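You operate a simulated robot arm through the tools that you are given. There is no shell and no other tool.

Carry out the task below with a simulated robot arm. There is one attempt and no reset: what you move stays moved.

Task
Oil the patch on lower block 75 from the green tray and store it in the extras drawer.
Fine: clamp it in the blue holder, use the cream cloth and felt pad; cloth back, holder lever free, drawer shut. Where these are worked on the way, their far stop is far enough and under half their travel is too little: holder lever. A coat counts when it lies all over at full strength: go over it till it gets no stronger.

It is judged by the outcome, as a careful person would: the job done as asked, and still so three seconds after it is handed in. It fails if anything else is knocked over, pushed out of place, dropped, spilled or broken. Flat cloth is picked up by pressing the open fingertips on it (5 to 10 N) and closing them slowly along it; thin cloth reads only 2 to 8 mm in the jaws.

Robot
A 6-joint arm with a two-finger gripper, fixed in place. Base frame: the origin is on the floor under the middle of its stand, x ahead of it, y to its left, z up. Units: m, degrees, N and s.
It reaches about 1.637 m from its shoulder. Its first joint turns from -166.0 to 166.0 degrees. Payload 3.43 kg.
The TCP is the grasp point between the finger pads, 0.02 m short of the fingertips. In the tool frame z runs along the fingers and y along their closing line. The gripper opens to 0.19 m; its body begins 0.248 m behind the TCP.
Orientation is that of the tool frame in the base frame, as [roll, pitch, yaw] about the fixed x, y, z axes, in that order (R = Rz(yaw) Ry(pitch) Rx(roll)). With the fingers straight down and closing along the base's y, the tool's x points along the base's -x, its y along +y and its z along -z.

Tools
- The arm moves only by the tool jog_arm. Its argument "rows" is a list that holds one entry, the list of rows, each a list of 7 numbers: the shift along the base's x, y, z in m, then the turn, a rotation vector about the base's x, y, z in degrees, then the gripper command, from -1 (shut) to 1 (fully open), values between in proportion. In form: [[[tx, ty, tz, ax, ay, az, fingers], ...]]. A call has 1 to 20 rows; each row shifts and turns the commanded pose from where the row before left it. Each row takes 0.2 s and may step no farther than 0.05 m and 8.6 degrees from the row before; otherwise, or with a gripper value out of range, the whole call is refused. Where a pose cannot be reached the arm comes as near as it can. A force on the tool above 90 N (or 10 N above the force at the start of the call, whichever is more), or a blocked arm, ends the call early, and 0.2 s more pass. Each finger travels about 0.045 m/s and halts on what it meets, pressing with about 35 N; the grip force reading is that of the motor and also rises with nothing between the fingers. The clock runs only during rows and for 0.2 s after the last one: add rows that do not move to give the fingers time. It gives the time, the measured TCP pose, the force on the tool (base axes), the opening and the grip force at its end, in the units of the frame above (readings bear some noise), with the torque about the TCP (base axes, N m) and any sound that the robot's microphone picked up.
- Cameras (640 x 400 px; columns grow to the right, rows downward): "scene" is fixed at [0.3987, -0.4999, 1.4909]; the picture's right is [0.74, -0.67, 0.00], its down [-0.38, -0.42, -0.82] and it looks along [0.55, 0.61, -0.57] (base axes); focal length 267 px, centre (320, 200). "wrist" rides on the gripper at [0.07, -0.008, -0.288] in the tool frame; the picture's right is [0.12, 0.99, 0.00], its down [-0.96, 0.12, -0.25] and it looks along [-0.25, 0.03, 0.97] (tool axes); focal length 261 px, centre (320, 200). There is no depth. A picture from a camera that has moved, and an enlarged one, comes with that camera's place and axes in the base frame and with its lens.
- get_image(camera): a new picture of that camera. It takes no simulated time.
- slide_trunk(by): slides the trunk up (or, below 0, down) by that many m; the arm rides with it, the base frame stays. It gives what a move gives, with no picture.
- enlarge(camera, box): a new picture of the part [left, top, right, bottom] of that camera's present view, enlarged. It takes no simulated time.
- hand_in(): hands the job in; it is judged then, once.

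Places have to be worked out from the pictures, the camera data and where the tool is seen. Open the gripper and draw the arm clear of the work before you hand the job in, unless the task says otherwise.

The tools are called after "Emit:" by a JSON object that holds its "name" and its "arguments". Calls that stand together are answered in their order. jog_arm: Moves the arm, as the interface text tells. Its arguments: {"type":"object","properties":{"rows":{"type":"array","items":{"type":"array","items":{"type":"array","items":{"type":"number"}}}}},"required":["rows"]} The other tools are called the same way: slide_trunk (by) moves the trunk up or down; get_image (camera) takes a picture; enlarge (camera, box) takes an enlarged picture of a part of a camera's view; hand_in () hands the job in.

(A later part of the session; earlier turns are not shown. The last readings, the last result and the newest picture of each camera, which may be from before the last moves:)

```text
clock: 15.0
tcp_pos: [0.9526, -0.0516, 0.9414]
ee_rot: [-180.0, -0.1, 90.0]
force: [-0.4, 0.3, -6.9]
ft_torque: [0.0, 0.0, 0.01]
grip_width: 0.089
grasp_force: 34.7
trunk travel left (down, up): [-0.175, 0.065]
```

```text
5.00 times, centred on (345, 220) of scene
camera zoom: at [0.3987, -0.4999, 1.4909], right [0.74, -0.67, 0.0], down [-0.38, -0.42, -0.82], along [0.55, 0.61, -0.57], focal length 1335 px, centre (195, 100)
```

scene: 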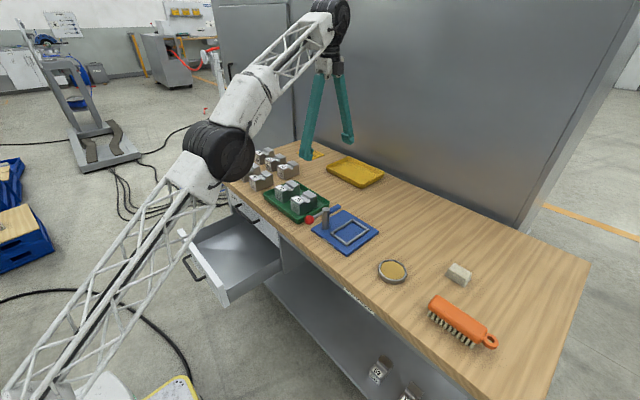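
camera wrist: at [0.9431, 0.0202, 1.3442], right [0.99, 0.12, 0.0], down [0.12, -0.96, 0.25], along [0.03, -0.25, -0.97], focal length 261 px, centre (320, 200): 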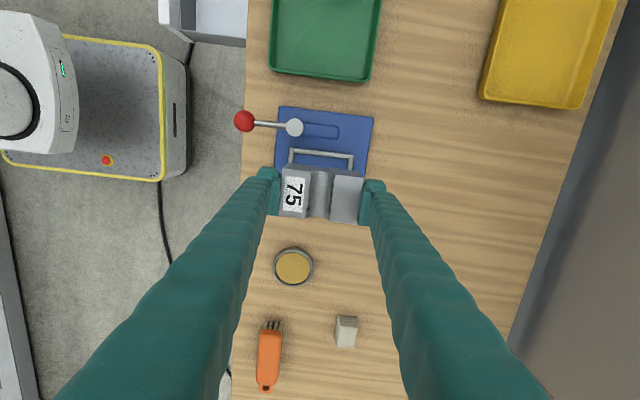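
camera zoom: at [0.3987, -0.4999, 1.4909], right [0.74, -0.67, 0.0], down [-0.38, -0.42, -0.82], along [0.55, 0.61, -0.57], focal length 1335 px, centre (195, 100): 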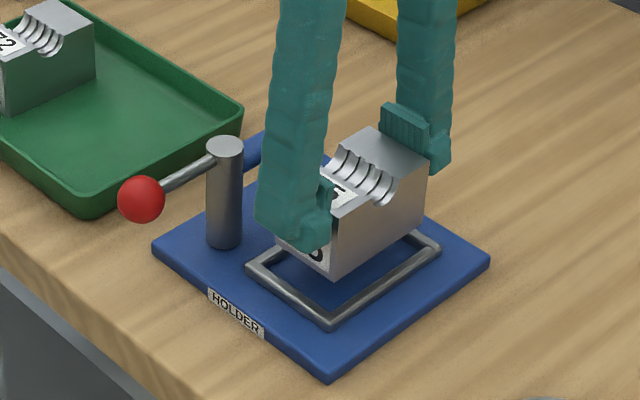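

Alignment looks right to within ~2 mm, so I shift -1.5 mm in x and lower on toward contact in small steps.

Emit:
{"name": "jog_arm", "arguments": {"rows": [[[-0.0015, 0, -0.008, 0, 0, 0, -0.5], [0, 0, -0.007, 0, 0, 0, -0.5], [0, 0, -0.004, 0, 0, 0, -0.5], [0, 0, 0, 0, 0, 0, -0.5]]]}}

Emit:
{"name": "enlarge", "arguments": {"camera": "wrist", "box": [230, 120, 410, 250]}}

Emit:
{"name": "enlarge", "arguments": {"camera": "scene", "box": [310, 190, 380, 255]}}

```text
clock: 16.0
tcp_pos: [0.9509, -0.0531, 0.921]
ee_rot: [179.9, -0.1, 90.0]
force: [-0.3, -1.2, -6.7]
ft_torque: [-0.01, 0.02, -0.01]
grip_width: 0.089
grasp_force: 35.0
trunk travel left (down, up): [-0.175, 0.065]
```

```text
3.08 times, centred on (320, 185) of wrist
camera zoom: at [0.9423, 0.0163, 1.2095], right [0.99, 0.12, 0.0], down [0.12, -0.96, 0.25], along [0.03, -0.25, -0.97], focal length 802 px, centre (320, 246)
```

zoom: 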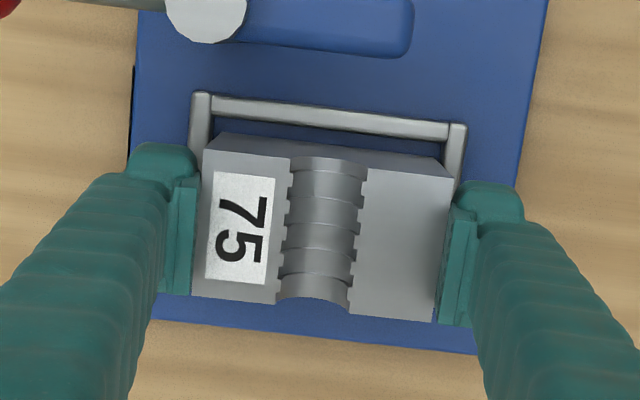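

```text
6.15 times, centred on (345, 222) of scene
camera zoom: at [0.3987, -0.4999, 1.4909], right [0.74, -0.67, 0.0], down [-0.38, -0.42, -0.82], along [0.55, 0.61, -0.57], focal length 1643 px, centre (166, 62)
```

zoom: 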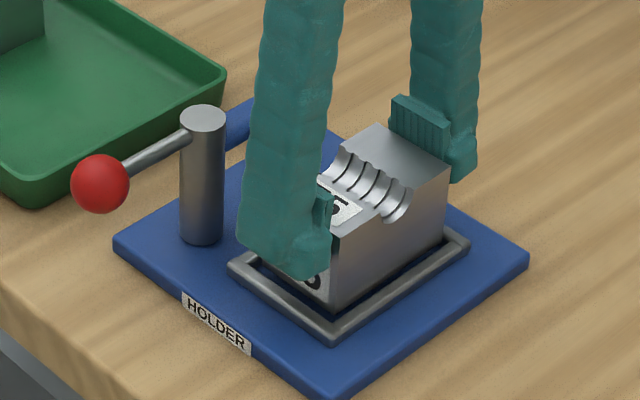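

Emit:
{"name": "jog_arm", "arguments": {"rows": [[[0, 0, -0.003, 0, 0, 0, -0.5], [0, 0, -0.003, 0, 0, 0, -0.5], [0, 0, 0, 0, 0, 0, -0.5]]]}}

Emit:
{"name": "enlarge", "arguments": {"camera": "scene", "box": [310, 190, 380, 255]}}

```text
clock: 16.8
tcp_pos: [0.9506, -0.0534, 0.9148]
ee_rot: [180.0, -0.1, 90.1]
force: [0.1, 0.1, -7.2]
ft_torque: [-0.01, 0.01, -0.01]
grip_width: 0.0891
grasp_force: 35.1
trunk travel left (down, up): [-0.175, 0.065]
```

```text
6.15 times, centred on (345, 222) of scene
camera zoom: at [0.3987, -0.4999, 1.4909], right [0.74, -0.67, 0.0], down [-0.38, -0.42, -0.82], along [0.55, 0.61, -0.57], focal length 1643 px, centre (166, 62)
```

zoom: 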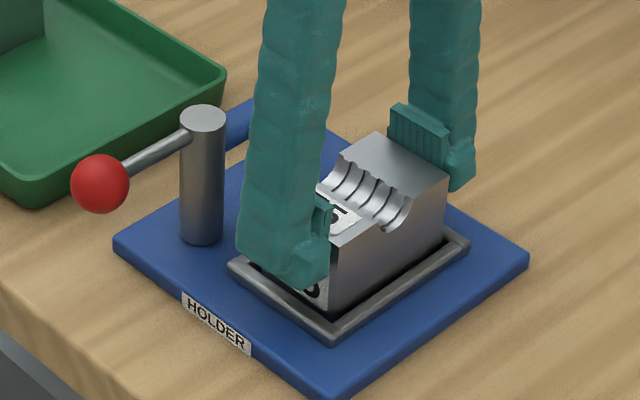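

Still hanging free (7 N of weight), bottom now within the frame. I continue down in 2–3 mm steps until the weight is taken up.

Emit:
{"name": "jog_arm", "arguments": {"rows": [[[0, 0, -0.003, 0, 0, 0, -0.5], [0, 0, 0, 0, 0, 0, -0.5]]]}}

Emit:
{"name": "jog_arm", "arguments": {"rows": [[[0, 0, -0.002, 0, 0, 0, -0.5], [0, 0, 0, 0, 0, 0, -0.5]]]}}

Emit:
{"name": "enlarge", "arguments": {"camera": "scene", "box": [310, 190, 380, 255]}}

```text
clock: 17.4
tcp_pos: [0.9499, -0.0535, 0.9135]
ee_rot: [-180.0, 0.0, 90.0]
force: [3.1, -1.3, 3.9]
ft_torque: [-0.02, 0.32, 0.01]
grip_width: 0.0893
grasp_force: 35.1
trunk travel left (down, up): [-0.175, 0.065]
```

```text
clock: 18.0
tcp_pos: [0.9507, -0.0538, 0.9139]
ee_rot: [179.9, 0.0, 90.0]
force: [-3.4, -0.4, 25.4]
ft_torque: [0.13, 0.14, 0.03]
grip_width: 0.0892
grasp_force: 34.8
trunk travel left (down, up): [-0.175, 0.065]
```

```text
6.15 times, centred on (345, 222) of scene
camera zoom: at [0.3987, -0.4999, 1.4909], right [0.74, -0.67, 0.0], down [-0.38, -0.42, -0.82], along [0.55, 0.61, -0.57], focal length 1643 px, centre (166, 62)
```

zoom: 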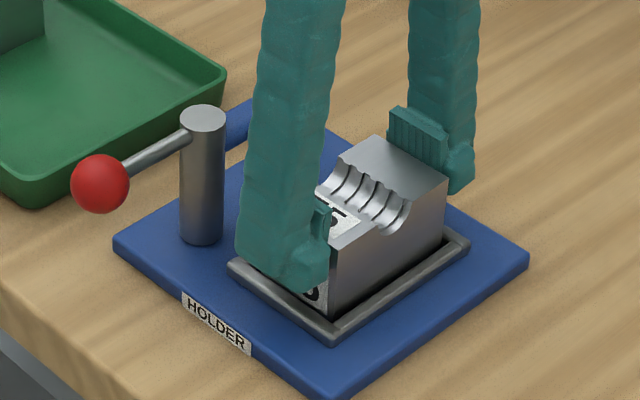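

Contact at TCP z 0.9138. I zoom to check whether the block sits on the plate inside the frame or on a bar.

Emit:
{"name": "enlarge", "arguments": {"camera": "scene", "box": [335, 215, 365, 240]}}

Emit:
{"name": "enlarge", "arguments": {"camera": "wrist", "box": [260, 140, 390, 230]}}

```text
16.00 times, centred on (350, 228) of scene
camera zoom: at [0.3987, -0.4999, 1.4909], right [0.74, -0.67, 0.0], down [-0.38, -0.42, -0.82], along [0.55, 0.61, -0.57], focal length 4272 px, centre (-160, -240)
```

zoom: 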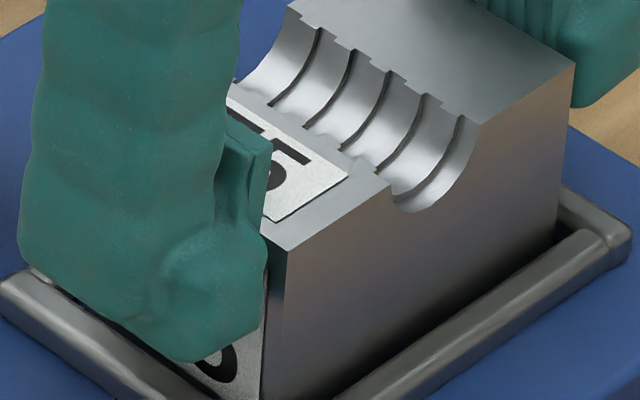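

```text
4.44 times, centred on (325, 185) of wrist
camera zoom: at [0.9408, 0.0163, 1.2015], right [0.99, 0.12, 0.0], down [0.11, -0.96, 0.25], along [0.03, -0.25, -0.97], focal length 1158 px, centre (298, 267)
```

zoom: 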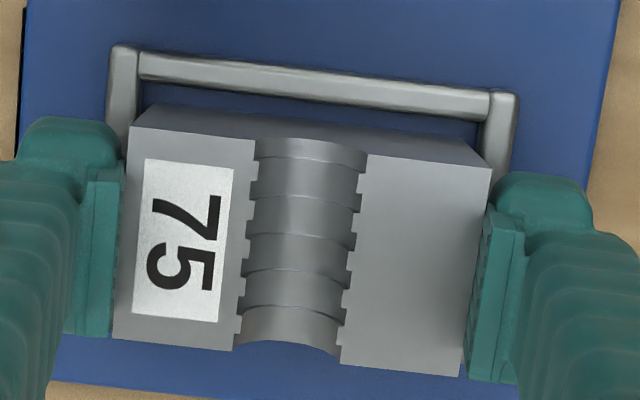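

The block rests on the plate inside the frame, with gaps all round. I release it and rise straight up.

Emit:
{"name": "jog_arm", "arguments": {"rows": [[[0, 0, 0.001, 0, 0, 0, -0.3], [0, 0, 0, 0, 0, 0, 0.0], [0, 0, 0, 0, 0, 0, 0.2], [0, 0, 0, 0, 0, 0, 0.3], [0, 0, 0, 0, 0, 0, 0.3], [0, 0, 0.02, 0, 0, 0, 0.3], [0, 0, 0.04, 0, 0, 0, 0.3], [0, 0, 0.05, 0, 0, 0, 0.3], [0, 0, 0.04, 0, 0, 0, 0.3], [0, 0, 0, 0, 0, 0, 0.3]]]}}

Emit:
{"name": "get_image", "arguments": {"camera": "wrist"}}

Emit:
{"name": "enlarge", "arguments": {"camera": "scene", "box": [300, 180, 390, 260]}}

Emit:
{"name": "enlarge", "arguments": {"camera": "wrist", "box": [250, 120, 380, 230]}}

```text
clock: 20.2
tcp_pos: [0.9496, -0.0528, 1.061]
ee_rot: [180.0, 0.0, 90.0]
force: [-0.1, -0.2, -0.4]
ft_torque: [0.0, -0.02, -0.01]
grip_width: 0.1233
grasp_force: 0.1
trunk travel left (down, up): [-0.175, 0.065]
```

```text
taken
camera wrist: at [0.9412, 0.0164, 1.3496], right [0.99, 0.12, 0.0], down [0.12, -0.96, 0.25], along [0.03, -0.25, -0.97], focal length 261 px, centre (320, 200)
```

wrist: 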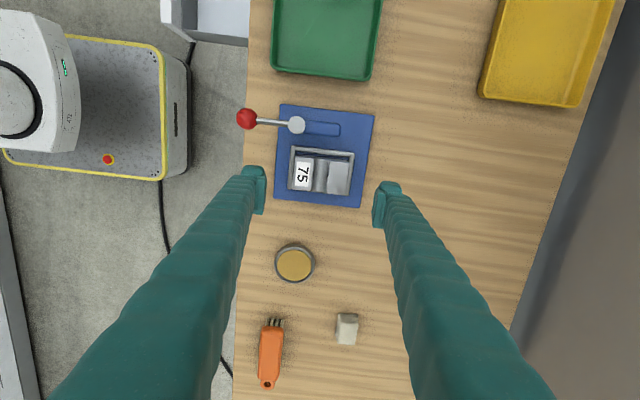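

```text
5.00 times, centred on (345, 220) of scene
camera zoom: at [0.3987, -0.4999, 1.4909], right [0.74, -0.67, 0.0], down [-0.38, -0.42, -0.82], along [0.55, 0.61, -0.57], focal length 1335 px, centre (195, 100)
```

zoom: 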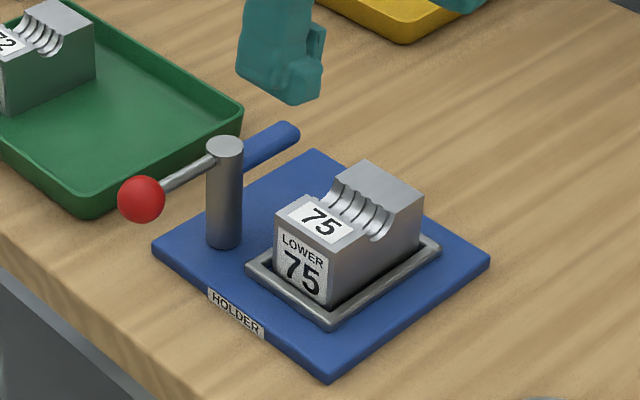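

```text
3.64 times, centred on (315, 175) of wrist
camera zoom: at [0.9412, 0.0164, 1.3496], right [0.99, 0.12, 0.0], down [0.12, -0.96, 0.25], along [0.03, -0.25, -0.97], focal length 948 px, centre (338, 291)
```

zoom: 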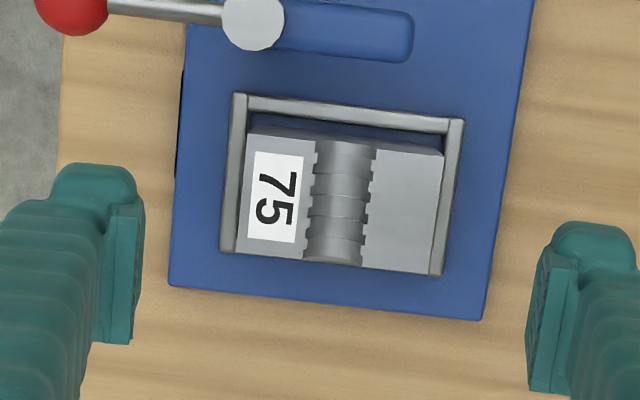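

Block 75 sits well in the frame. I now turn the gripper back by +90° and go above the red knob, which I place near (0.831, 0.023, 0.937).

Emit:
{"name": "jog_arm", "arguments": {"rows": [[[-0.0108, 0.0069, 0, 0, 0, 8.18, 0.0], [-0.0108, 0.0069, 0, 0, 0, 8.18, -0.2], [-0.0108, 0.0069, 0, 0, 0, 8.18, -0.3], [-0.0108, 0.0069, 0, 0, 0, 8.18, -0.3], [-0.0108, 0.0069, 0, 0, 0, 8.18, -0.3], [-0.0108, 0.0069, 0, 0, 0, 8.18, -0.3], [-0.0108, 0.0069, 0, 0, 0, 8.18, -0.3], [-0.0108, 0.0069, 0, 0, 0, 8.18, -0.3], [-0.0108, 0.0069, 0, 0, 0, 8.18, -0.3], [-0.0108, 0.0069, 0, 0, 0, 8.18, -0.3], [-0.0108, 0.0069, 0, 0, 0, 8.18, -0.3], [0, 0, 0, 0, 0, 0, -0.3]]]}}

Emit:
{"name": "get_image", "arguments": {"camera": "wrist"}}

Emit:
{"name": "enlarge", "arguments": {"camera": "wrist", "box": [260, 140, 390, 230]}}

Emit:
{"name": "enlarge", "arguments": {"camera": "scene", "box": [290, 170, 390, 260]}}

```text
clock: 22.8
tcp_pos: [0.8307, 0.0223, 1.0624]
ee_rot: [179.9, 0.0, 180.0]
force: [-0.3, -0.2, -0.1]
ft_torque: [0.02, 0.0, -0.01]
grip_width: 0.0667
grasp_force: 0.0
trunk travel left (down, up): [-0.175, 0.065]
```

```text
taken
camera wrist: at [0.7606, 0.0136, 1.3495], right [-0.12, 0.99, 0.0], down [0.96, 0.12, 0.25], along [0.25, 0.03, -0.97], focal length 261 px, centre (320, 200)
```

wrist: 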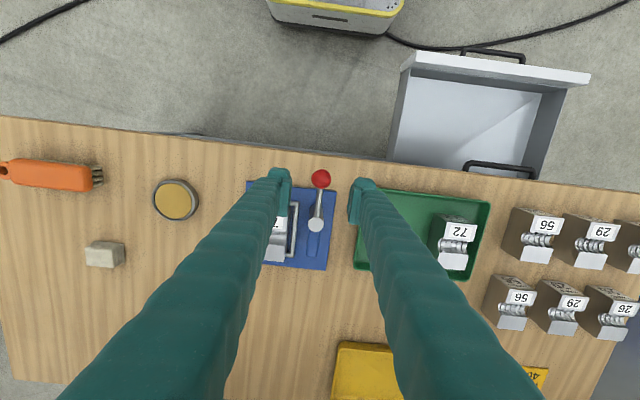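

```text
4.44 times, centred on (325, 185) of wrist
camera zoom: at [0.7606, 0.0136, 1.3495], right [-0.12, 0.99, 0.0], down [0.96, 0.12, 0.25], along [0.25, 0.03, -0.97], focal length 1158 px, centre (298, 267)
```

zoom: 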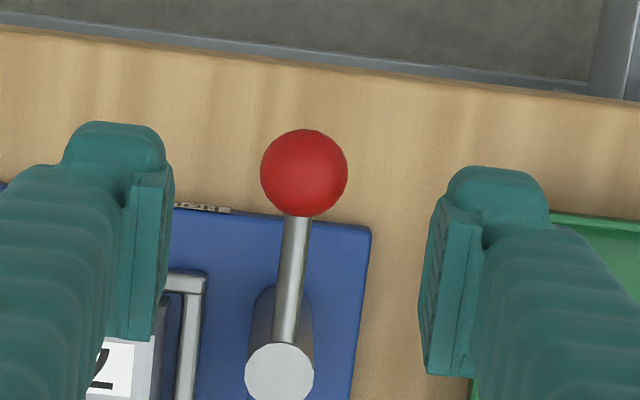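

```text
4.44 times, centred on (340, 215) of scene
camera zoom: at [0.3987, -0.4999, 1.4909], right [0.74, -0.67, 0.0], down [-0.38, -0.42, -0.82], along [0.55, 0.61, -0.57], focal length 1187 px, centre (231, 133)
```

zoom: 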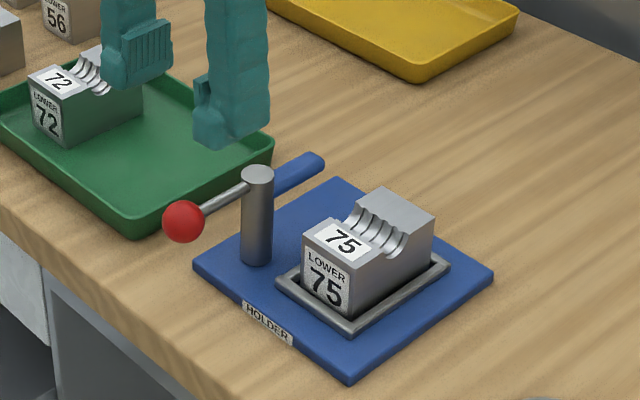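

The knob reads (0.832, 0.0245) and the post (0.905, 0.023), so the lever radius is about 0.073 m. I descend around the knob and close on it.

Emit:
{"name": "jog_arm", "arguments": {"rows": [[[0.0013, 0.002, -0.04, 0, 0, 0, -0.3], [0, 0, -0.04, 0, 0, 0, -0.3], [0, 0, -0.03, 0, 0, 0, -0.3], [0, 0, -0.014, 0, 0, 0, -0.3], [0, 0, 0, 0, 0, 0, -0.45], [0, 0, 0, 0, 0, 0, -0.6], [0, 0, 0, 0, 0, 0, -0.75], [0, 0, 0, 0, 0, 0, -0.75], [0, 0, 0, 0, 0, 0, -0.75]]]}}

Emit:
{"name": "enlarge", "arguments": {"camera": "wrist", "box": [260, 140, 390, 230]}}

Emit:
{"name": "enlarge", "arguments": {"camera": "scene", "box": [290, 170, 390, 260]}}

```text
clock: 24.8
tcp_pos: [0.832, 0.0248, 0.9375]
ee_rot: [-180.0, 0.0, -179.9]
force: [-0.3, 4.3, -2.3]
ft_torque: [-0.06, -0.05, 0.05]
grip_width: 0.0277
grasp_force: 45.4
trunk travel left (down, up): [-0.175, 0.065]
```

```text
4.44 times, centred on (325, 185) of wrist
camera zoom: at [0.7622, 0.0155, 1.2261], right [-0.12, 0.99, 0.0], down [0.96, 0.12, 0.25], along [0.25, 0.03, -0.97], focal length 1158 px, centre (298, 267)
```

zoom: 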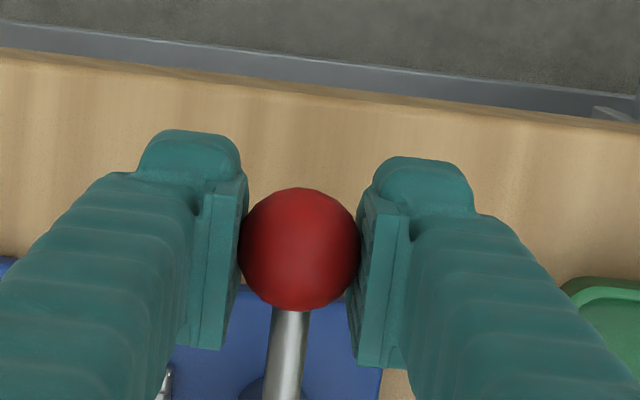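

```text
4.44 times, centred on (340, 215) of scene
camera zoom: at [0.3987, -0.4999, 1.4909], right [0.74, -0.67, 0.0], down [-0.38, -0.42, -0.82], along [0.55, 0.61, -0.57], focal length 1187 px, centre (231, 133)
```

zoom: 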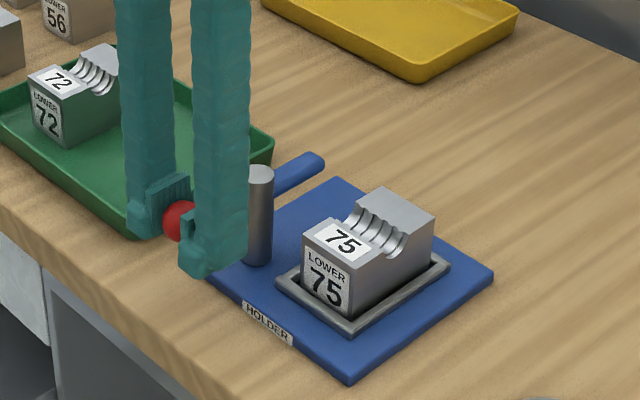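

The knob is held (width 0.028). I swing it clockwise about the post, turning the tool along, first 32° to feel how the lever goes.

Emit:
{"name": "jog_arm", "arguments": {"rows": [[[0.0007, 0.0101, 0, 0, 0, -8, -0.75], [0.0021, 0.0099, 0, 0, 0, -8, -0.75], [0.0035, 0.0095, 0, 0, 0, -8, -0.75], [0.0048, 0.0089, 0, 0, 0, -8, -0.75]]]}}

Emit:
{"name": "enlarge", "arguments": {"camera": "scene", "box": [290, 170, 390, 260]}}

```text
clock: 25.8
tcp_pos: [0.8442, 0.0629, 0.9373]
ee_rot: [179.9, 0.0, 147.8]
force: [-3.0, -7.1, 4.7]
ft_torque: [0.12, 0.31, -0.5]
grip_width: 0.0277
grasp_force: 45.1
trunk travel left (down, up): [-0.175, 0.065]
```

```text
4.44 times, centred on (340, 215) of scene
camera zoom: at [0.3987, -0.4999, 1.4909], right [0.74, -0.67, 0.0], down [-0.38, -0.42, -0.82], along [0.55, 0.61, -0.57], focal length 1187 px, centre (231, 133)
```

zoom: 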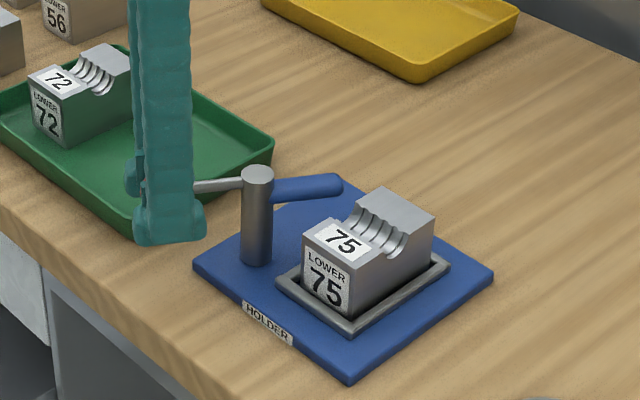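

The lever swings as expected with about 8 N. I go on along the arc, watching the force for the stop.

Emit:
{"name": "jog_arm", "arguments": {"rows": [[[0.0059, 0.0082, 0, 0, 0, -8, -0.75], [0.007, 0.0073, 0, 0, 0, -8, -0.75], [0.008, 0.0062, 0, 0, 0, -8, -0.75]]]}}

Emit:
{"name": "enlarge", "arguments": {"camera": "scene", "box": [290, 170, 390, 260]}}

```text
clock: 26.6
tcp_pos: [0.8648, 0.0854, 0.9375]
ee_rot: [-179.9, 0.0, 123.9]
force: [-4.8, -2.9, 2.9]
ft_torque: [0.14, 0.16, -0.39]
grip_width: 0.0276
grasp_force: 45.1
trunk travel left (down, up): [-0.175, 0.065]
```

```text
4.44 times, centred on (340, 215) of scene
camera zoom: at [0.3987, -0.4999, 1.4909], right [0.74, -0.67, 0.0], down [-0.38, -0.42, -0.82], along [0.55, 0.61, -0.57], focal length 1187 px, centre (231, 133)
```

zoom: 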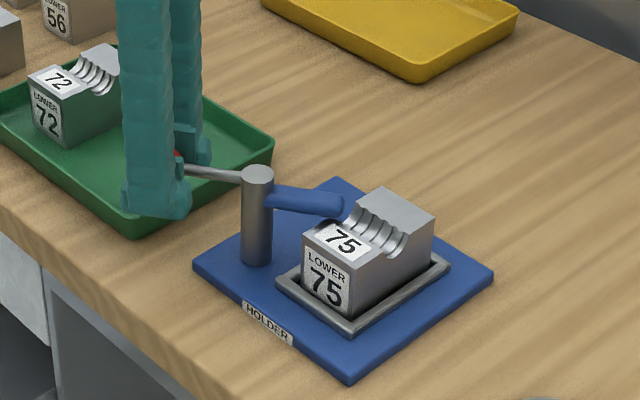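

Emit:
{"name": "jog_arm", "arguments": {"rows": [[[0.0088, 0.0051, 0, 0, 0, -8, -0.75], [0.0094, 0.0038, 0, 0, 0, -8, -0.75]]]}}

Emit:
{"name": "enlarge", "arguments": {"camera": "scene", "box": [290, 170, 390, 260]}}

```text
clock: 27.2
tcp_pos: [0.883, 0.093, 0.9375]
ee_rot: [179.9, -0.1, 107.9]
force: [1.4, 2.8, 7.7]
ft_torque: [0.13, 0.06, 0.15]
grip_width: 0.0277
grasp_force: 44.4
trunk travel left (down, up): [-0.175, 0.065]
```

```text
4.44 times, centred on (340, 215) of scene
camera zoom: at [0.3987, -0.4999, 1.4909], right [0.74, -0.67, 0.0], down [-0.38, -0.42, -0.82], along [0.55, 0.61, -0.57], focal length 1187 px, centre (231, 133)
```

zoom: 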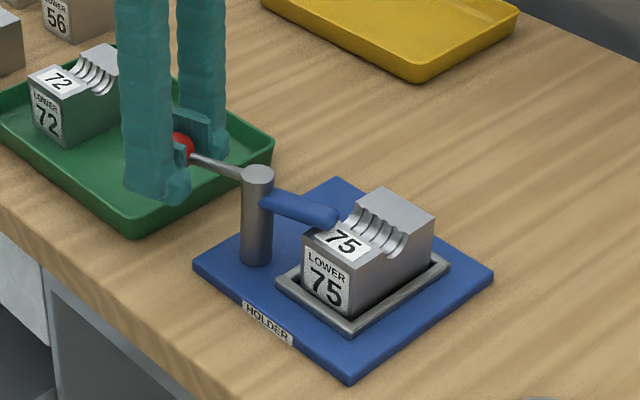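

The clamp arm now reaches over the block's front flat. I continue toward the far stop.

Emit:
{"name": "jog_arm", "arguments": {"rows": [[[0.0098, 0.0025, 0, 0, 0, -8, -0.75], [0.0101, 0.0011, 0, 0, 0, -8, -0.75]]]}}

Emit:
{"name": "enlarge", "arguments": {"camera": "scene", "box": [290, 170, 390, 260]}}

```text
clock: 27.8
tcp_pos: [0.8948, 0.0956, 0.9376]
ee_rot: [-179.5, 0.0, 91.9]
force: [-80.2, -11.8, 10.8]
ft_torque: [0.29, 0.05, 0.33]
grip_width: 0.0282
grasp_force: 44.8
trunk travel left (down, up): [-0.175, 0.065]
```

```text
4.44 times, centred on (340, 215) of scene
camera zoom: at [0.3987, -0.4999, 1.4909], right [0.74, -0.67, 0.0], down [-0.38, -0.42, -0.82], along [0.55, 0.61, -0.57], focal length 1187 px, centre (231, 133)
```

zoom: 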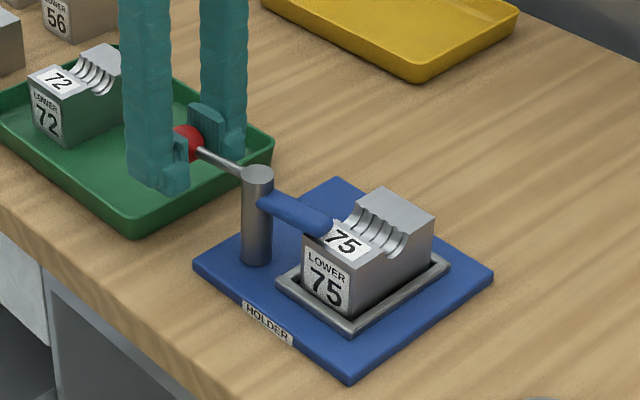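

Force jumped to 80 N at about 80–85°: that is the far stop. I ease back a few mm, open the fingers and rise off the knob.

Emit:
{"name": "jog_arm", "arguments": {"rows": [[[-0.005, 0, 0, 0, 0, 0, -0.75], [0, 0, 0, 0, 0, 0, -0.6], [0, 0, 0, 0, 0, 0, -0.4], [0, 0, 0, 0, 0, 0, -0.3]]]}}

Emit:
{"name": "enlarge", "arguments": {"camera": "scene", "box": [290, 170, 390, 260]}}

Emit:
{"name": "enlarge", "arguments": {"camera": "wrist", "box": [230, 130, 410, 260]}}

```text
clock: 28.8
tcp_pos: [0.8976, 0.0969, 0.9362]
ee_rot: [179.9, 0.0, 92.0]
force: [0.2, 0.9, -0.3]
ft_torque: [0.0, 0.0, 0.01]
grip_width: 0.0666
grasp_force: 0.0
trunk travel left (down, up): [-0.175, 0.065]
```

```text
4.44 times, centred on (340, 215) of scene
camera zoom: at [0.3987, -0.4999, 1.4909], right [0.74, -0.67, 0.0], down [-0.38, -0.42, -0.82], along [0.55, 0.61, -0.57], focal length 1187 px, centre (231, 133)
```

zoom: 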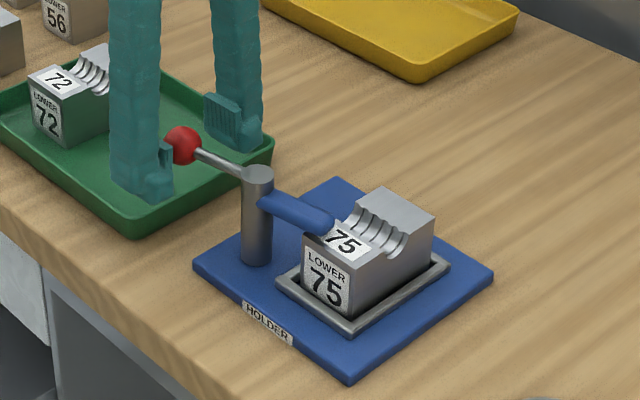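

```text
3.08 times, centred on (320, 195) of wrist
camera zoom: at [0.8869, 0.1667, 1.2252], right [0.99, 0.15, 0.0], down [0.15, -0.96, 0.25], along [0.04, -0.24, -0.97], focal length 802 px, centre (320, 215)
```

zoom: 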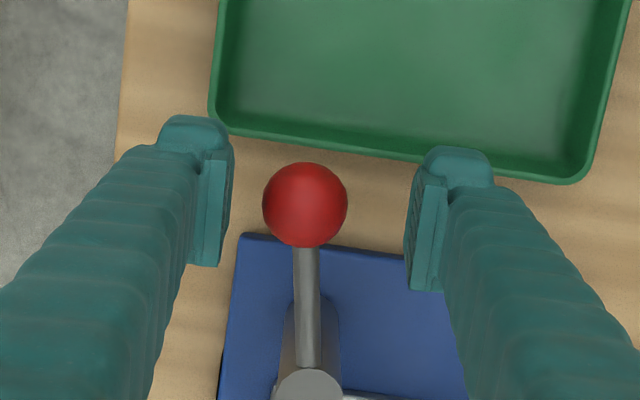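

The lever stays at its clamped stop. I rise and travel over to the cloth to look at it closely.

Emit:
{"name": "jog_arm", "arguments": {"rows": [[[0, 0, 0.04, 0, 0, 0, -0.3], [0, 0, 0.04, 0, 0, 0, -0.3], [0, 0, 0.04, 0, 0, 0, -0.3], [0.008, -0.045, 0, 0, 0, 0, 0.0], [0.008, -0.045, 0, 0, 0, 0, 0.2], [0.008, -0.045, 0, 0, 0, 0, 0.2], [0.008, -0.045, 0, 0, 0, 0, 0.2], [0.008, -0.045, 0, 0, 0, 0, 0.2], [0.008, -0.045, 0, 0, 0, 0, 0.2], [0.008, -0.045, 0, 0, 0, 0, 0.2], [0.008, -0.045, 0, 0, 0, 0, 0.2], [0.008, -0.045, 0, 0, 0, -2, 0.2], [0, 0, 0, 0, 0, 0, 0.2]]]}}

Emit:
{"name": "get_image", "arguments": {"camera": "wrist"}}

Emit:
{"name": "get_image", "arguments": {"camera": "scene"}}

```text
clock: 31.6
tcp_pos: [0.9698, -0.309, 1.0582]
ee_rot: [-180.0, -0.1, 90.0]
force: [0.2, 0.0, -0.6]
ft_torque: [0.03, 0.03, 0.01]
grip_width: 0.1141
grasp_force: 0.1
trunk travel left (down, up): [-0.175, 0.065]
```

```text
taken
camera wrist: at [0.9611, -0.2398, 1.3464], right [0.99, 0.12, 0.0], down [0.12, -0.96, 0.25], along [0.03, -0.25, -0.97], focal length 261 px, centre (320, 200)
```

wrist: 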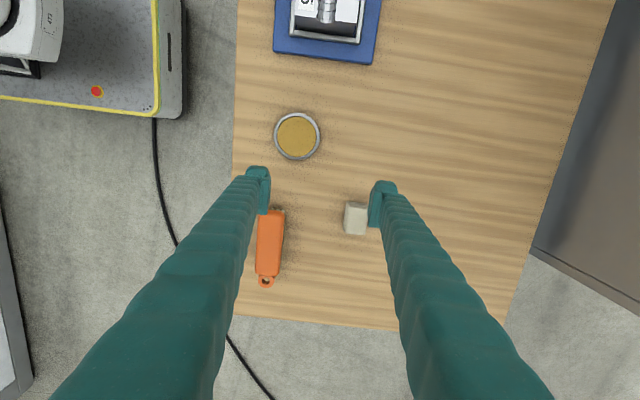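

```text
taken
```

scene: 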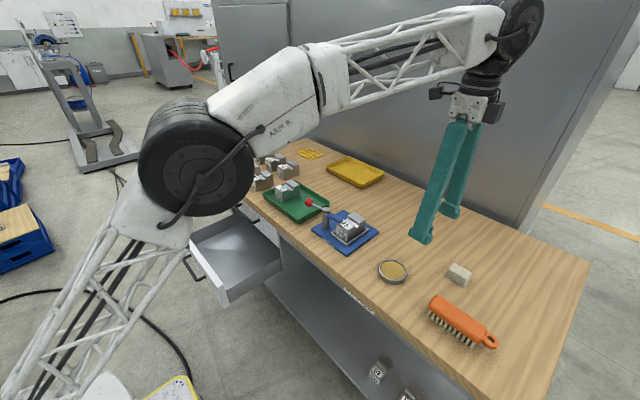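

Emit:
{"name": "enlarge", "arguments": {"camera": "wrist", "box": [240, 100, 390, 300]}}

Emit:
{"name": "enlarge", "arguments": {"camera": "wrist", "box": [330, 190, 380, 245]}}

Emit:
{"name": "enlarge", "arguments": {"camera": "scene", "box": [430, 250, 490, 295]}}

Emit:
{"name": "enlarge", "arguments": {"camera": "scene", "box": [365, 245, 425, 290]}}

```text
2.00 times, centred on (315, 200) of wrist
camera zoom: at [0.9611, -0.2398, 1.3464], right [0.99, 0.12, 0.0], down [0.12, -0.96, 0.25], along [0.03, -0.25, -0.97], focal length 521 px, centre (330, 200)
```

zoom: 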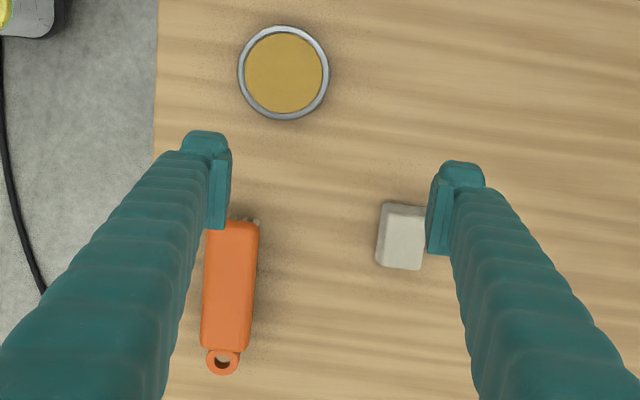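

```text
7.27 times, centred on (355, 218) of wrist
camera zoom: at [0.9611, -0.2398, 1.3464], right [0.99, 0.12, 0.0], down [0.12, -0.96, 0.25], along [0.03, -0.25, -0.97], focal length 1896 px, centre (66, 73)
```

zoom: 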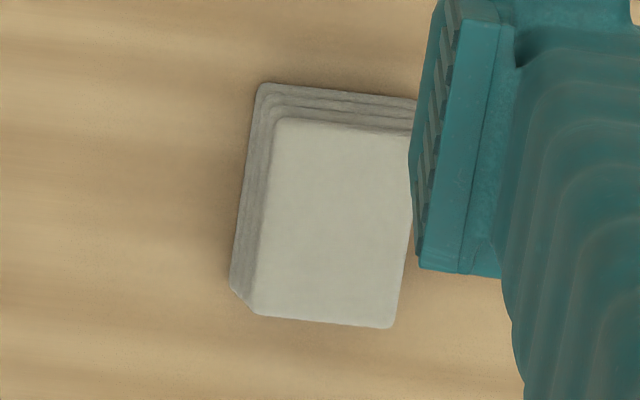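

```text
8.89 times, centred on (460, 272) of scene
camera zoom: at [0.3987, -0.4999, 1.4909], right [0.74, -0.67, 0.0], down [-0.38, -0.42, -0.82], along [0.55, 0.61, -0.57], focal length 2373 px, centre (-924, -444)
```

zoom: 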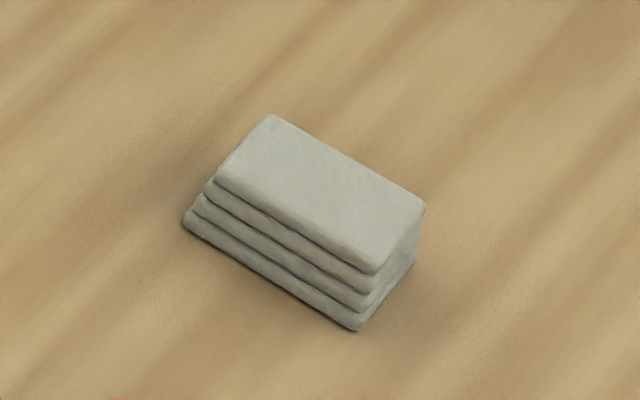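

```text
8.89 times, centred on (395, 268) of scene
camera zoom: at [0.3987, -0.4999, 1.4909], right [0.74, -0.67, 0.0], down [-0.38, -0.42, -0.82], along [0.55, 0.61, -0.57], focal length 2373 px, centre (-347, -400)
```

zoom: 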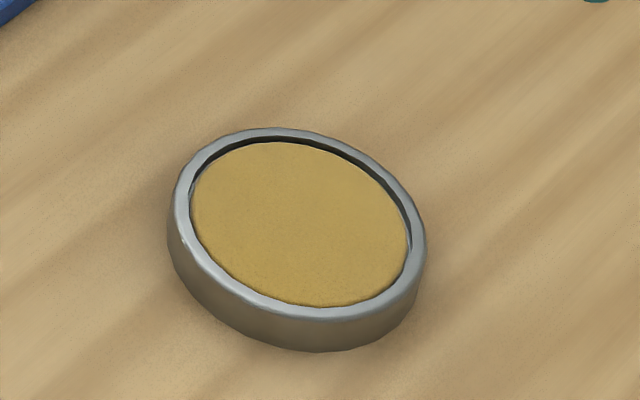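

The folded cloth stands about 3 cm high at centre (1.051, -0.392), 0.038 (x) by 0.054 (y); the felt pad is at (0.921, -0.250), inner radius ~0.036. I lower and move over the cloth with the fingers a bit open, closing direction along x.

Emit:
{"name": "jog_arm", "arguments": {"rows": [[[0.005, -0.005, -0.035, 0, 0, 0, -0.1], [0.005, -0.005, -0.035, 0, 0, 0, -0.1], [0.01, -0.01, -0.04, 0, 0, 0, -0.1], [0.02, -0.02, -0.01, 0, 0, 0, -0.1], [0.02, -0.02, 0, 0, 0, 0, -0.1], [0.021, -0.023, 0, 0, 0, 0, -0.1], [0, 0, 0, 0, 0, 0, -0.1]]]}}

Emit:
{"name": "get_image", "arguments": {"camera": "wrist"}}

Emit:
{"name": "enlarge", "arguments": {"camera": "scene", "box": [400, 210, 520, 310]}}

```text
clock: 33.2
tcp_pos: [1.0491, -0.3911, 0.938]
ee_rot: [-179.9, -0.1, 90.0]
force: [-0.1, 0.2, -0.8]
ft_torque: [0.01, 0.03, 0.02]
grip_width: 0.0855
grasp_force: 0.1
trunk travel left (down, up): [-0.175, 0.065]
```

```text
taken
camera wrist: at [1.0417, -0.3212, 1.2255], right [0.99, 0.12, 0.0], down [0.12, -0.96, 0.25], along [0.03, -0.25, -0.97], focal length 261 px, centre (320, 200)
```

wrist: 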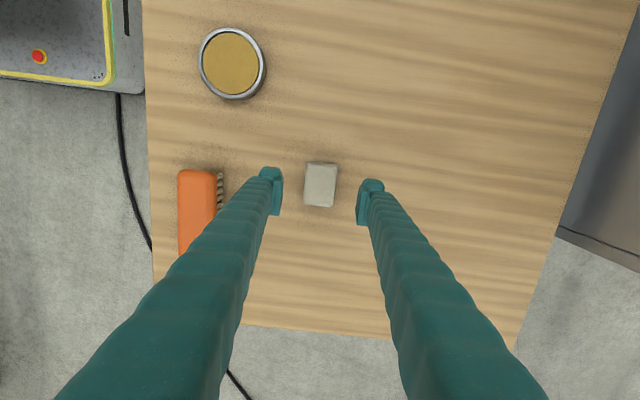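

```text
4.00 times, centred on (460, 260) of scene
camera zoom: at [0.3987, -0.4999, 1.4909], right [0.74, -0.67, 0.0], down [-0.38, -0.42, -0.82], along [0.55, 0.61, -0.57], focal length 1068 px, centre (-240, -40)
```

zoom: 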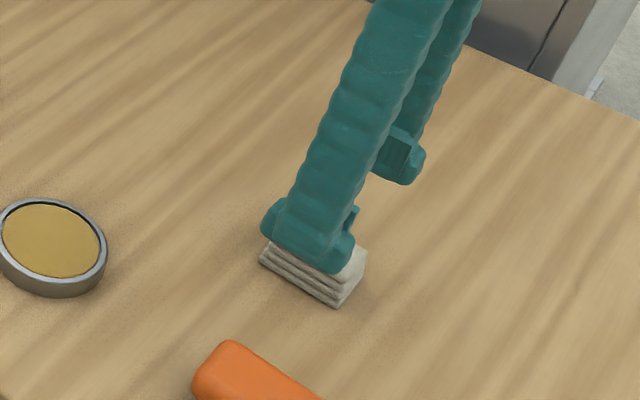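

Emit:
{"name": "enlarge", "arguments": {"camera": "wrist", "box": [260, 145, 380, 230]}}

```text
4.71 times, centred on (320, 188) of wrist
camera zoom: at [1.0417, -0.3212, 1.2255], right [0.99, 0.12, 0.0], down [0.12, -0.96, 0.25], along [0.03, -0.25, -0.97], focal length 1227 px, centre (320, 259)
```

zoom: 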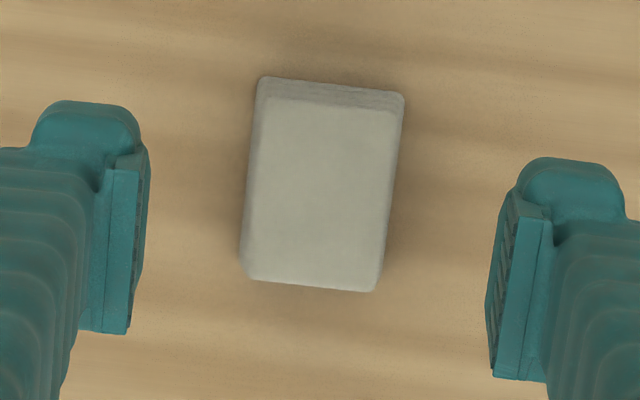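

Cloth centre reads (1.051, -0.392). I descend to tips about 2 cm above the table and look before closing.

Emit:
{"name": "jog_arm", "arguments": {"rows": [[[0.0015, -0.0005, -0.02, 0, 0, 0, -0.1], [0, 0, -0.02, 0, 0, 0, -0.1], [0, 0, -0.013, 0, 0, 0, -0.1], [0, 0, 0, 0, 0, 0, -0.1]]]}}

Emit:
{"name": "enlarge", "arguments": {"camera": "scene", "box": [425, 235, 495, 295]}}

Emit:
{"name": "enlarge", "arguments": {"camera": "wrist", "box": [260, 145, 380, 230]}}

```text
clock: 34.2
tcp_pos: [1.0525, -0.3905, 0.8851]
ee_rot: [180.0, 0.0, 90.0]
force: [0.7, 0.3, 0.4]
ft_torque: [0.0, 0.0, -0.03]
grip_width: 0.0853
grasp_force: 0.1
trunk travel left (down, up): [-0.175, 0.065]
```

```text
6.67 times, centred on (460, 265) of scene
camera zoom: at [0.3987, -0.4999, 1.4909], right [0.74, -0.67, 0.0], down [-0.38, -0.42, -0.82], along [0.55, 0.61, -0.57], focal length 1780 px, centre (-613, -233)
```

zoom: 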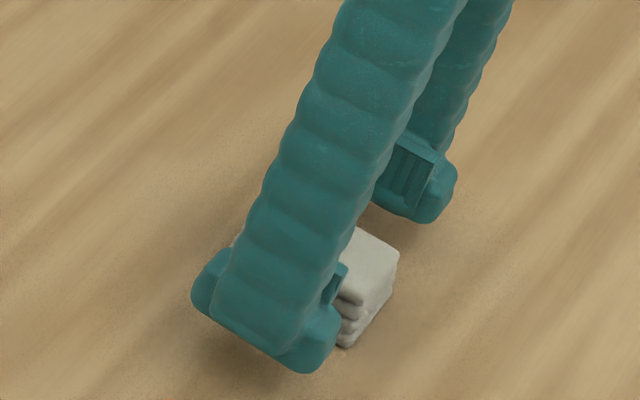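

```text
4.71 times, centred on (320, 188) of wrist
camera zoom: at [1.0437, -0.3218, 1.1724], right [0.99, 0.12, 0.0], down [0.11, -0.96, 0.25], along [0.03, -0.25, -0.97], focal length 1227 px, centre (320, 259)
```

zoom: 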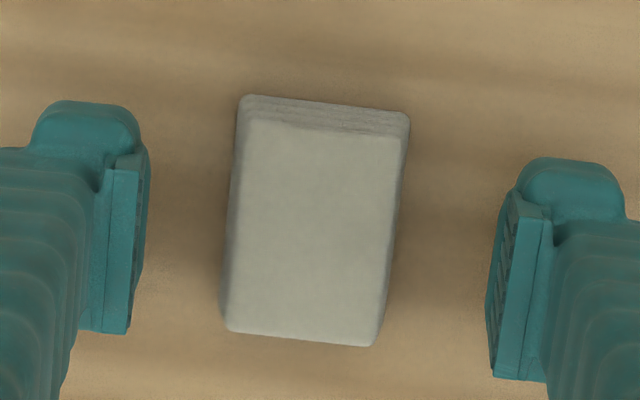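

Cloth is centred between the pads. I lower 7 mm more and close slowly on it.

Emit:
{"name": "jog_arm", "arguments": {"rows": [[[0, 0, -0.007, 0, 0, 0, -0.1], [0, 0, 0, 0, 0, 0, -0.3], [0, 0, 0, 0, 0, 0, -0.45], [0, 0, 0, 0, 0, 0, -0.55], [0, 0, 0, 0, 0, 0, -0.65], [0, 0, 0, 0, 0, 0, -0.7], [0, 0, 0, 0, 0, 0, -0.7]]]}}

Emit:
{"name": "enlarge", "arguments": {"camera": "scene", "box": [425, 235, 495, 295]}}

Emit:
{"name": "enlarge", "arguments": {"camera": "wrist", "box": [260, 145, 380, 230]}}

```text
clock: 35.8
tcp_pos: [1.0518, -0.3914, 0.8779]
ee_rot: [-180.0, 0.0, 89.9]
force: [-0.3, 0.3, 0.4]
ft_torque: [0.01, 0.0, 0.02]
grip_width: 0.0435
grasp_force: 35.3
trunk travel left (down, up): [-0.175, 0.065]
```

```text
6.67 times, centred on (460, 265) of scene
camera zoom: at [0.3987, -0.4999, 1.4909], right [0.74, -0.67, 0.0], down [-0.38, -0.42, -0.82], along [0.55, 0.61, -0.57], focal length 1780 px, centre (-613, -233)
```

zoom: 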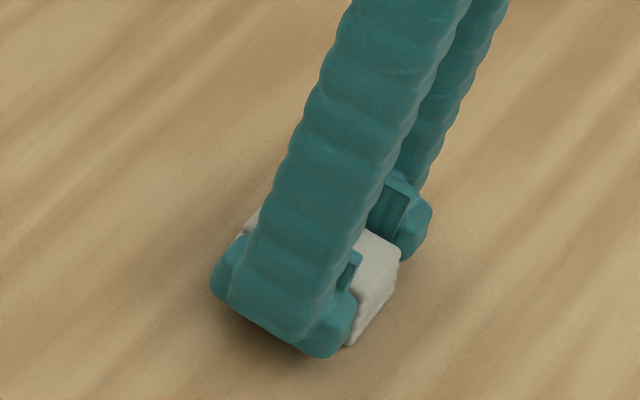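

```text
4.71 times, centred on (320, 188) of wrist
camera zoom: at [1.0433, -0.3219, 1.1659], right [0.99, 0.12, 0.0], down [0.11, -0.96, 0.25], along [0.03, -0.25, -0.97], focal length 1227 px, centre (320, 259)
```

zoom: 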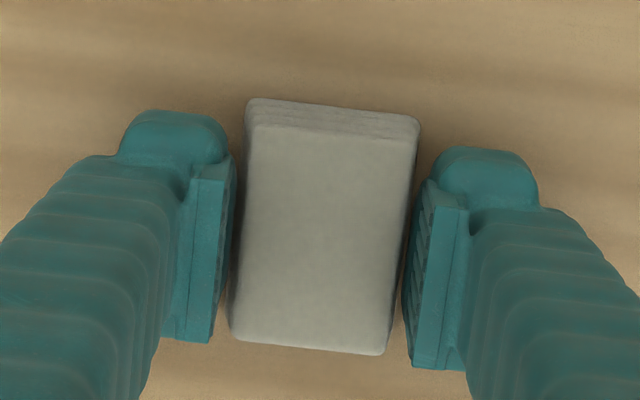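

The cloth is held at width 0.0435 and behaves as a firm folded pad. I lift it and check its underside clearance and hold.

Emit:
{"name": "jog_arm", "arguments": {"rows": [[[0, 0, 0.01, 0, 0, 0, -0.7], [0, 0, 0.02, 0, 0, 0, -0.7], [0, 0, 0.03, 0, 0, 0, -0.7], [0, 0, 0, 0, 0, 0, -0.7]]]}}

Emit:
{"name": "enlarge", "arguments": {"camera": "scene", "box": [425, 215, 495, 285]}}

Emit:
{"name": "get_image", "arguments": {"camera": "wrist"}}

```text
clock: 36.8
tcp_pos: [1.052, -0.391, 0.9383]
ee_rot: [-179.9, 0.0, 90.1]
force: [0.1, -0.5, -0.8]
ft_torque: [0.0, 0.02, -0.03]
grip_width: 0.0435
grasp_force: 35.2
trunk travel left (down, up): [-0.175, 0.065]
```

```text
5.71 times, centred on (460, 250) of scene
camera zoom: at [0.3987, -0.4999, 1.4909], right [0.74, -0.67, 0.0], down [-0.38, -0.42, -0.82], along [0.55, 0.61, -0.57], focal length 1526 px, centre (-480, -86)
```

zoom: 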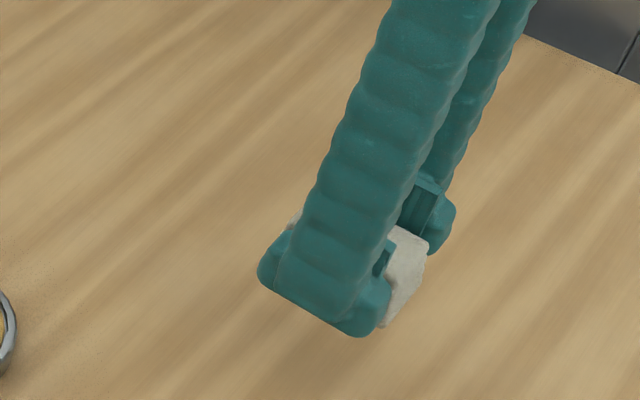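

```text
taken
camera wrist: at [1.0439, -0.3211, 1.2264], right [0.99, 0.12, 0.0], down [0.11, -0.96, 0.25], along [0.03, -0.25, -0.97], focal length 261 px, centre (320, 200)
```

wrist: 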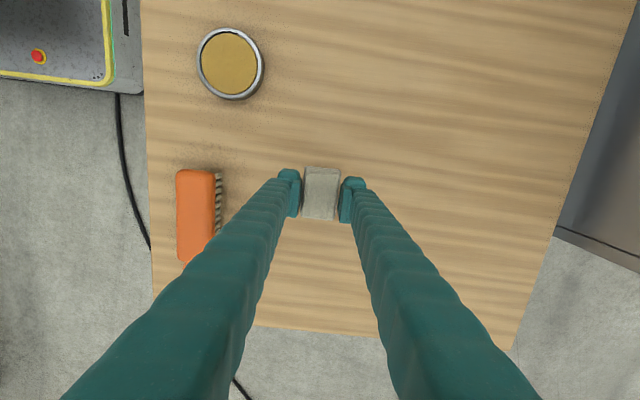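

Cloth is held firmly. I measure the tin once more from here before going over it.

Emit:
{"name": "enlarge", "arguments": {"camera": "wrist", "box": [180, 15, 290, 110]}}

Emit:
{"name": "enlarge", "arguments": {"camera": "scene", "box": [370, 250, 420, 290]}}

```text
4.21 times, centred on (235, 62) of wrist
camera zoom: at [1.0439, -0.3211, 1.2264], right [0.99, 0.12, 0.0], down [0.11, -0.96, 0.25], along [0.03, -0.25, -0.97], focal length 1098 px, centre (678, 779)
```

zoom: 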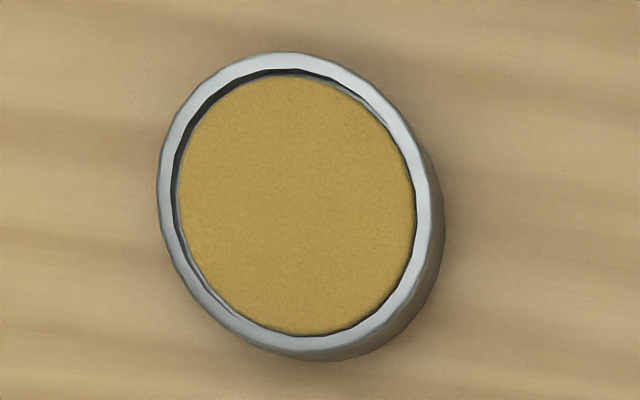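

```text
10.00 times, centred on (395, 270) of scene
camera zoom: at [0.3987, -0.4999, 1.4909], right [0.74, -0.67, 0.0], down [-0.38, -0.42, -0.82], along [0.55, 0.61, -0.57], focal length 2670 px, centre (-430, -500)
```

zoom: 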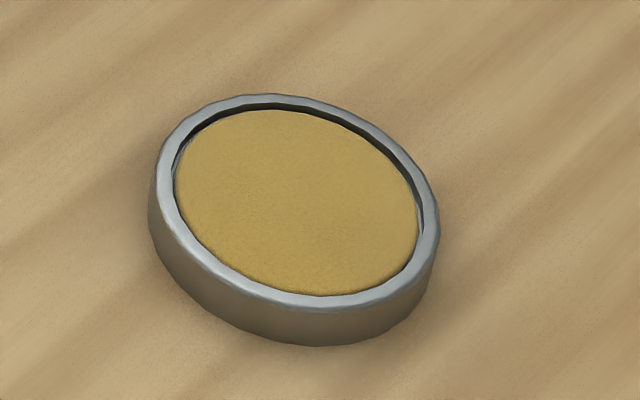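

The tin's rim is at z≈0.862, centre (0.919, -0.250), with the felt slightly recessed. I carry the cloth above it.

Emit:
{"name": "jog_arm", "arguments": {"rows": [[[-0.0266, 0.0283, 0, 0, 0, 0, -0.7], [-0.0266, 0.0283, 0, 0, 0, 0, -0.7], [-0.0266, 0.0283, 0, 0, 0, 0, -0.7], [-0.0266, 0.0283, 0, 0, 0, 0, -0.7], [-0.0266, 0.0282, 0, 0, 0, 0, -0.7], [0, 0, -0.02, 0, 0, 0, -0.7], [0, 0, -0.01, 0, 0, 0, -0.7], [0, 0, 0, 0, 0, 0, -0.7]]]}}

Emit:
{"name": "enlarge", "arguments": {"camera": "wrist", "box": [240, 110, 400, 260]}}

Emit:
{"name": "enlarge", "arguments": {"camera": "scene", "box": [360, 230, 430, 290]}}

```text
clock: 38.6
tcp_pos: [0.919, -0.2511, 0.9083]
ee_rot: [-179.9, 0.0, 90.0]
force: [-0.4, 0.2, -0.4]
ft_torque: [-0.02, 0.01, 0.01]
grip_width: 0.0435
grasp_force: 34.6
trunk travel left (down, up): [-0.175, 0.065]
```

```text
2.67 times, centred on (320, 185) of wrist
camera zoom: at [0.9103, -0.1809, 1.196], right [0.99, 0.12, 0.0], down [0.11, -0.96, 0.25], along [0.03, -0.25, -0.97], focal length 695 px, centre (320, 240)
```

zoom: 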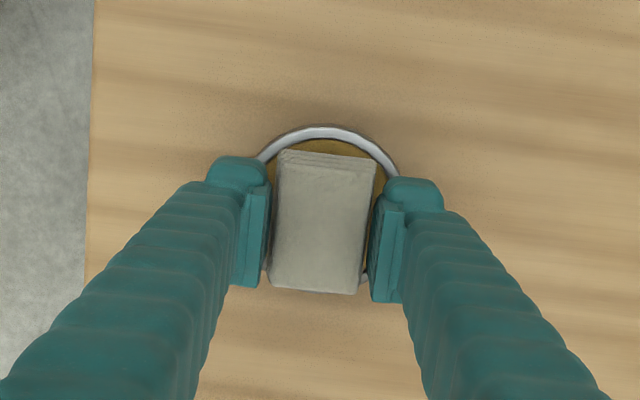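

```text
6.67 times, centred on (395, 260) of scene
camera zoom: at [0.3987, -0.4999, 1.4909], right [0.74, -0.67, 0.0], down [-0.38, -0.42, -0.82], along [0.55, 0.61, -0.57], focal length 1780 px, centre (-180, -200)
```

zoom: 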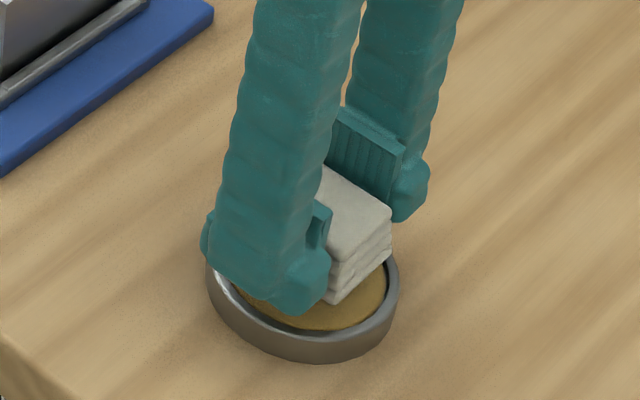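

Cloth is centred over the felt, tips above the rim. I lower gently toward contact.

Emit:
{"name": "jog_arm", "arguments": {"rows": [[[0, 0.0005, -0.006, 0, 0, 0, -0.7], [0, 0, -0.005, 0, 0, 0, -0.7], [0, 0, -0.003, 0, 0, 0, -0.7], [0, 0, 0, 0, 0, 0, -0.7]]]}}

Emit:
{"name": "jog_arm", "arguments": {"rows": [[[0, 0, -0.002, 0, 0, 0, -0.7], [0, 0, 0, 0, 0, 0, -0.7]]]}}

Emit:
{"name": "jog_arm", "arguments": {"rows": [[[0, 0, -0.0015, 0, 0, 0, -0.7], [0, 0, 0, 0, 0, 0, -0.7]]]}}

```text
clock: 39.6
tcp_pos: [0.9191, -0.2503, 0.8949]
ee_rot: [-180.0, 0.0, 89.9]
force: [-0.4, 0.4, -0.5]
ft_torque: [-0.03, 0.01, 0.0]
grip_width: 0.0435
grasp_force: 34.6
trunk travel left (down, up): [-0.175, 0.065]
```

```text
clock: 40.2
tcp_pos: [0.9181, -0.25, 0.8935]
ee_rot: [179.9, 0.0, 90.0]
force: [1.1, 1.0, 9.1]
ft_torque: [-0.01, 0.01, -0.01]
grip_width: 0.0435
grasp_force: 35.0
trunk travel left (down, up): [-0.175, 0.065]
```

```text
clock: 40.8
tcp_pos: [0.9189, -0.251, 0.8923]
ee_rot: [179.9, 0.1, 90.1]
force: [4.3, 1.6, 29.9]
ft_torque: [0.05, -0.15, 0.0]
grip_width: 0.0435
grasp_force: 35.0
trunk travel left (down, up): [-0.175, 0.065]
```

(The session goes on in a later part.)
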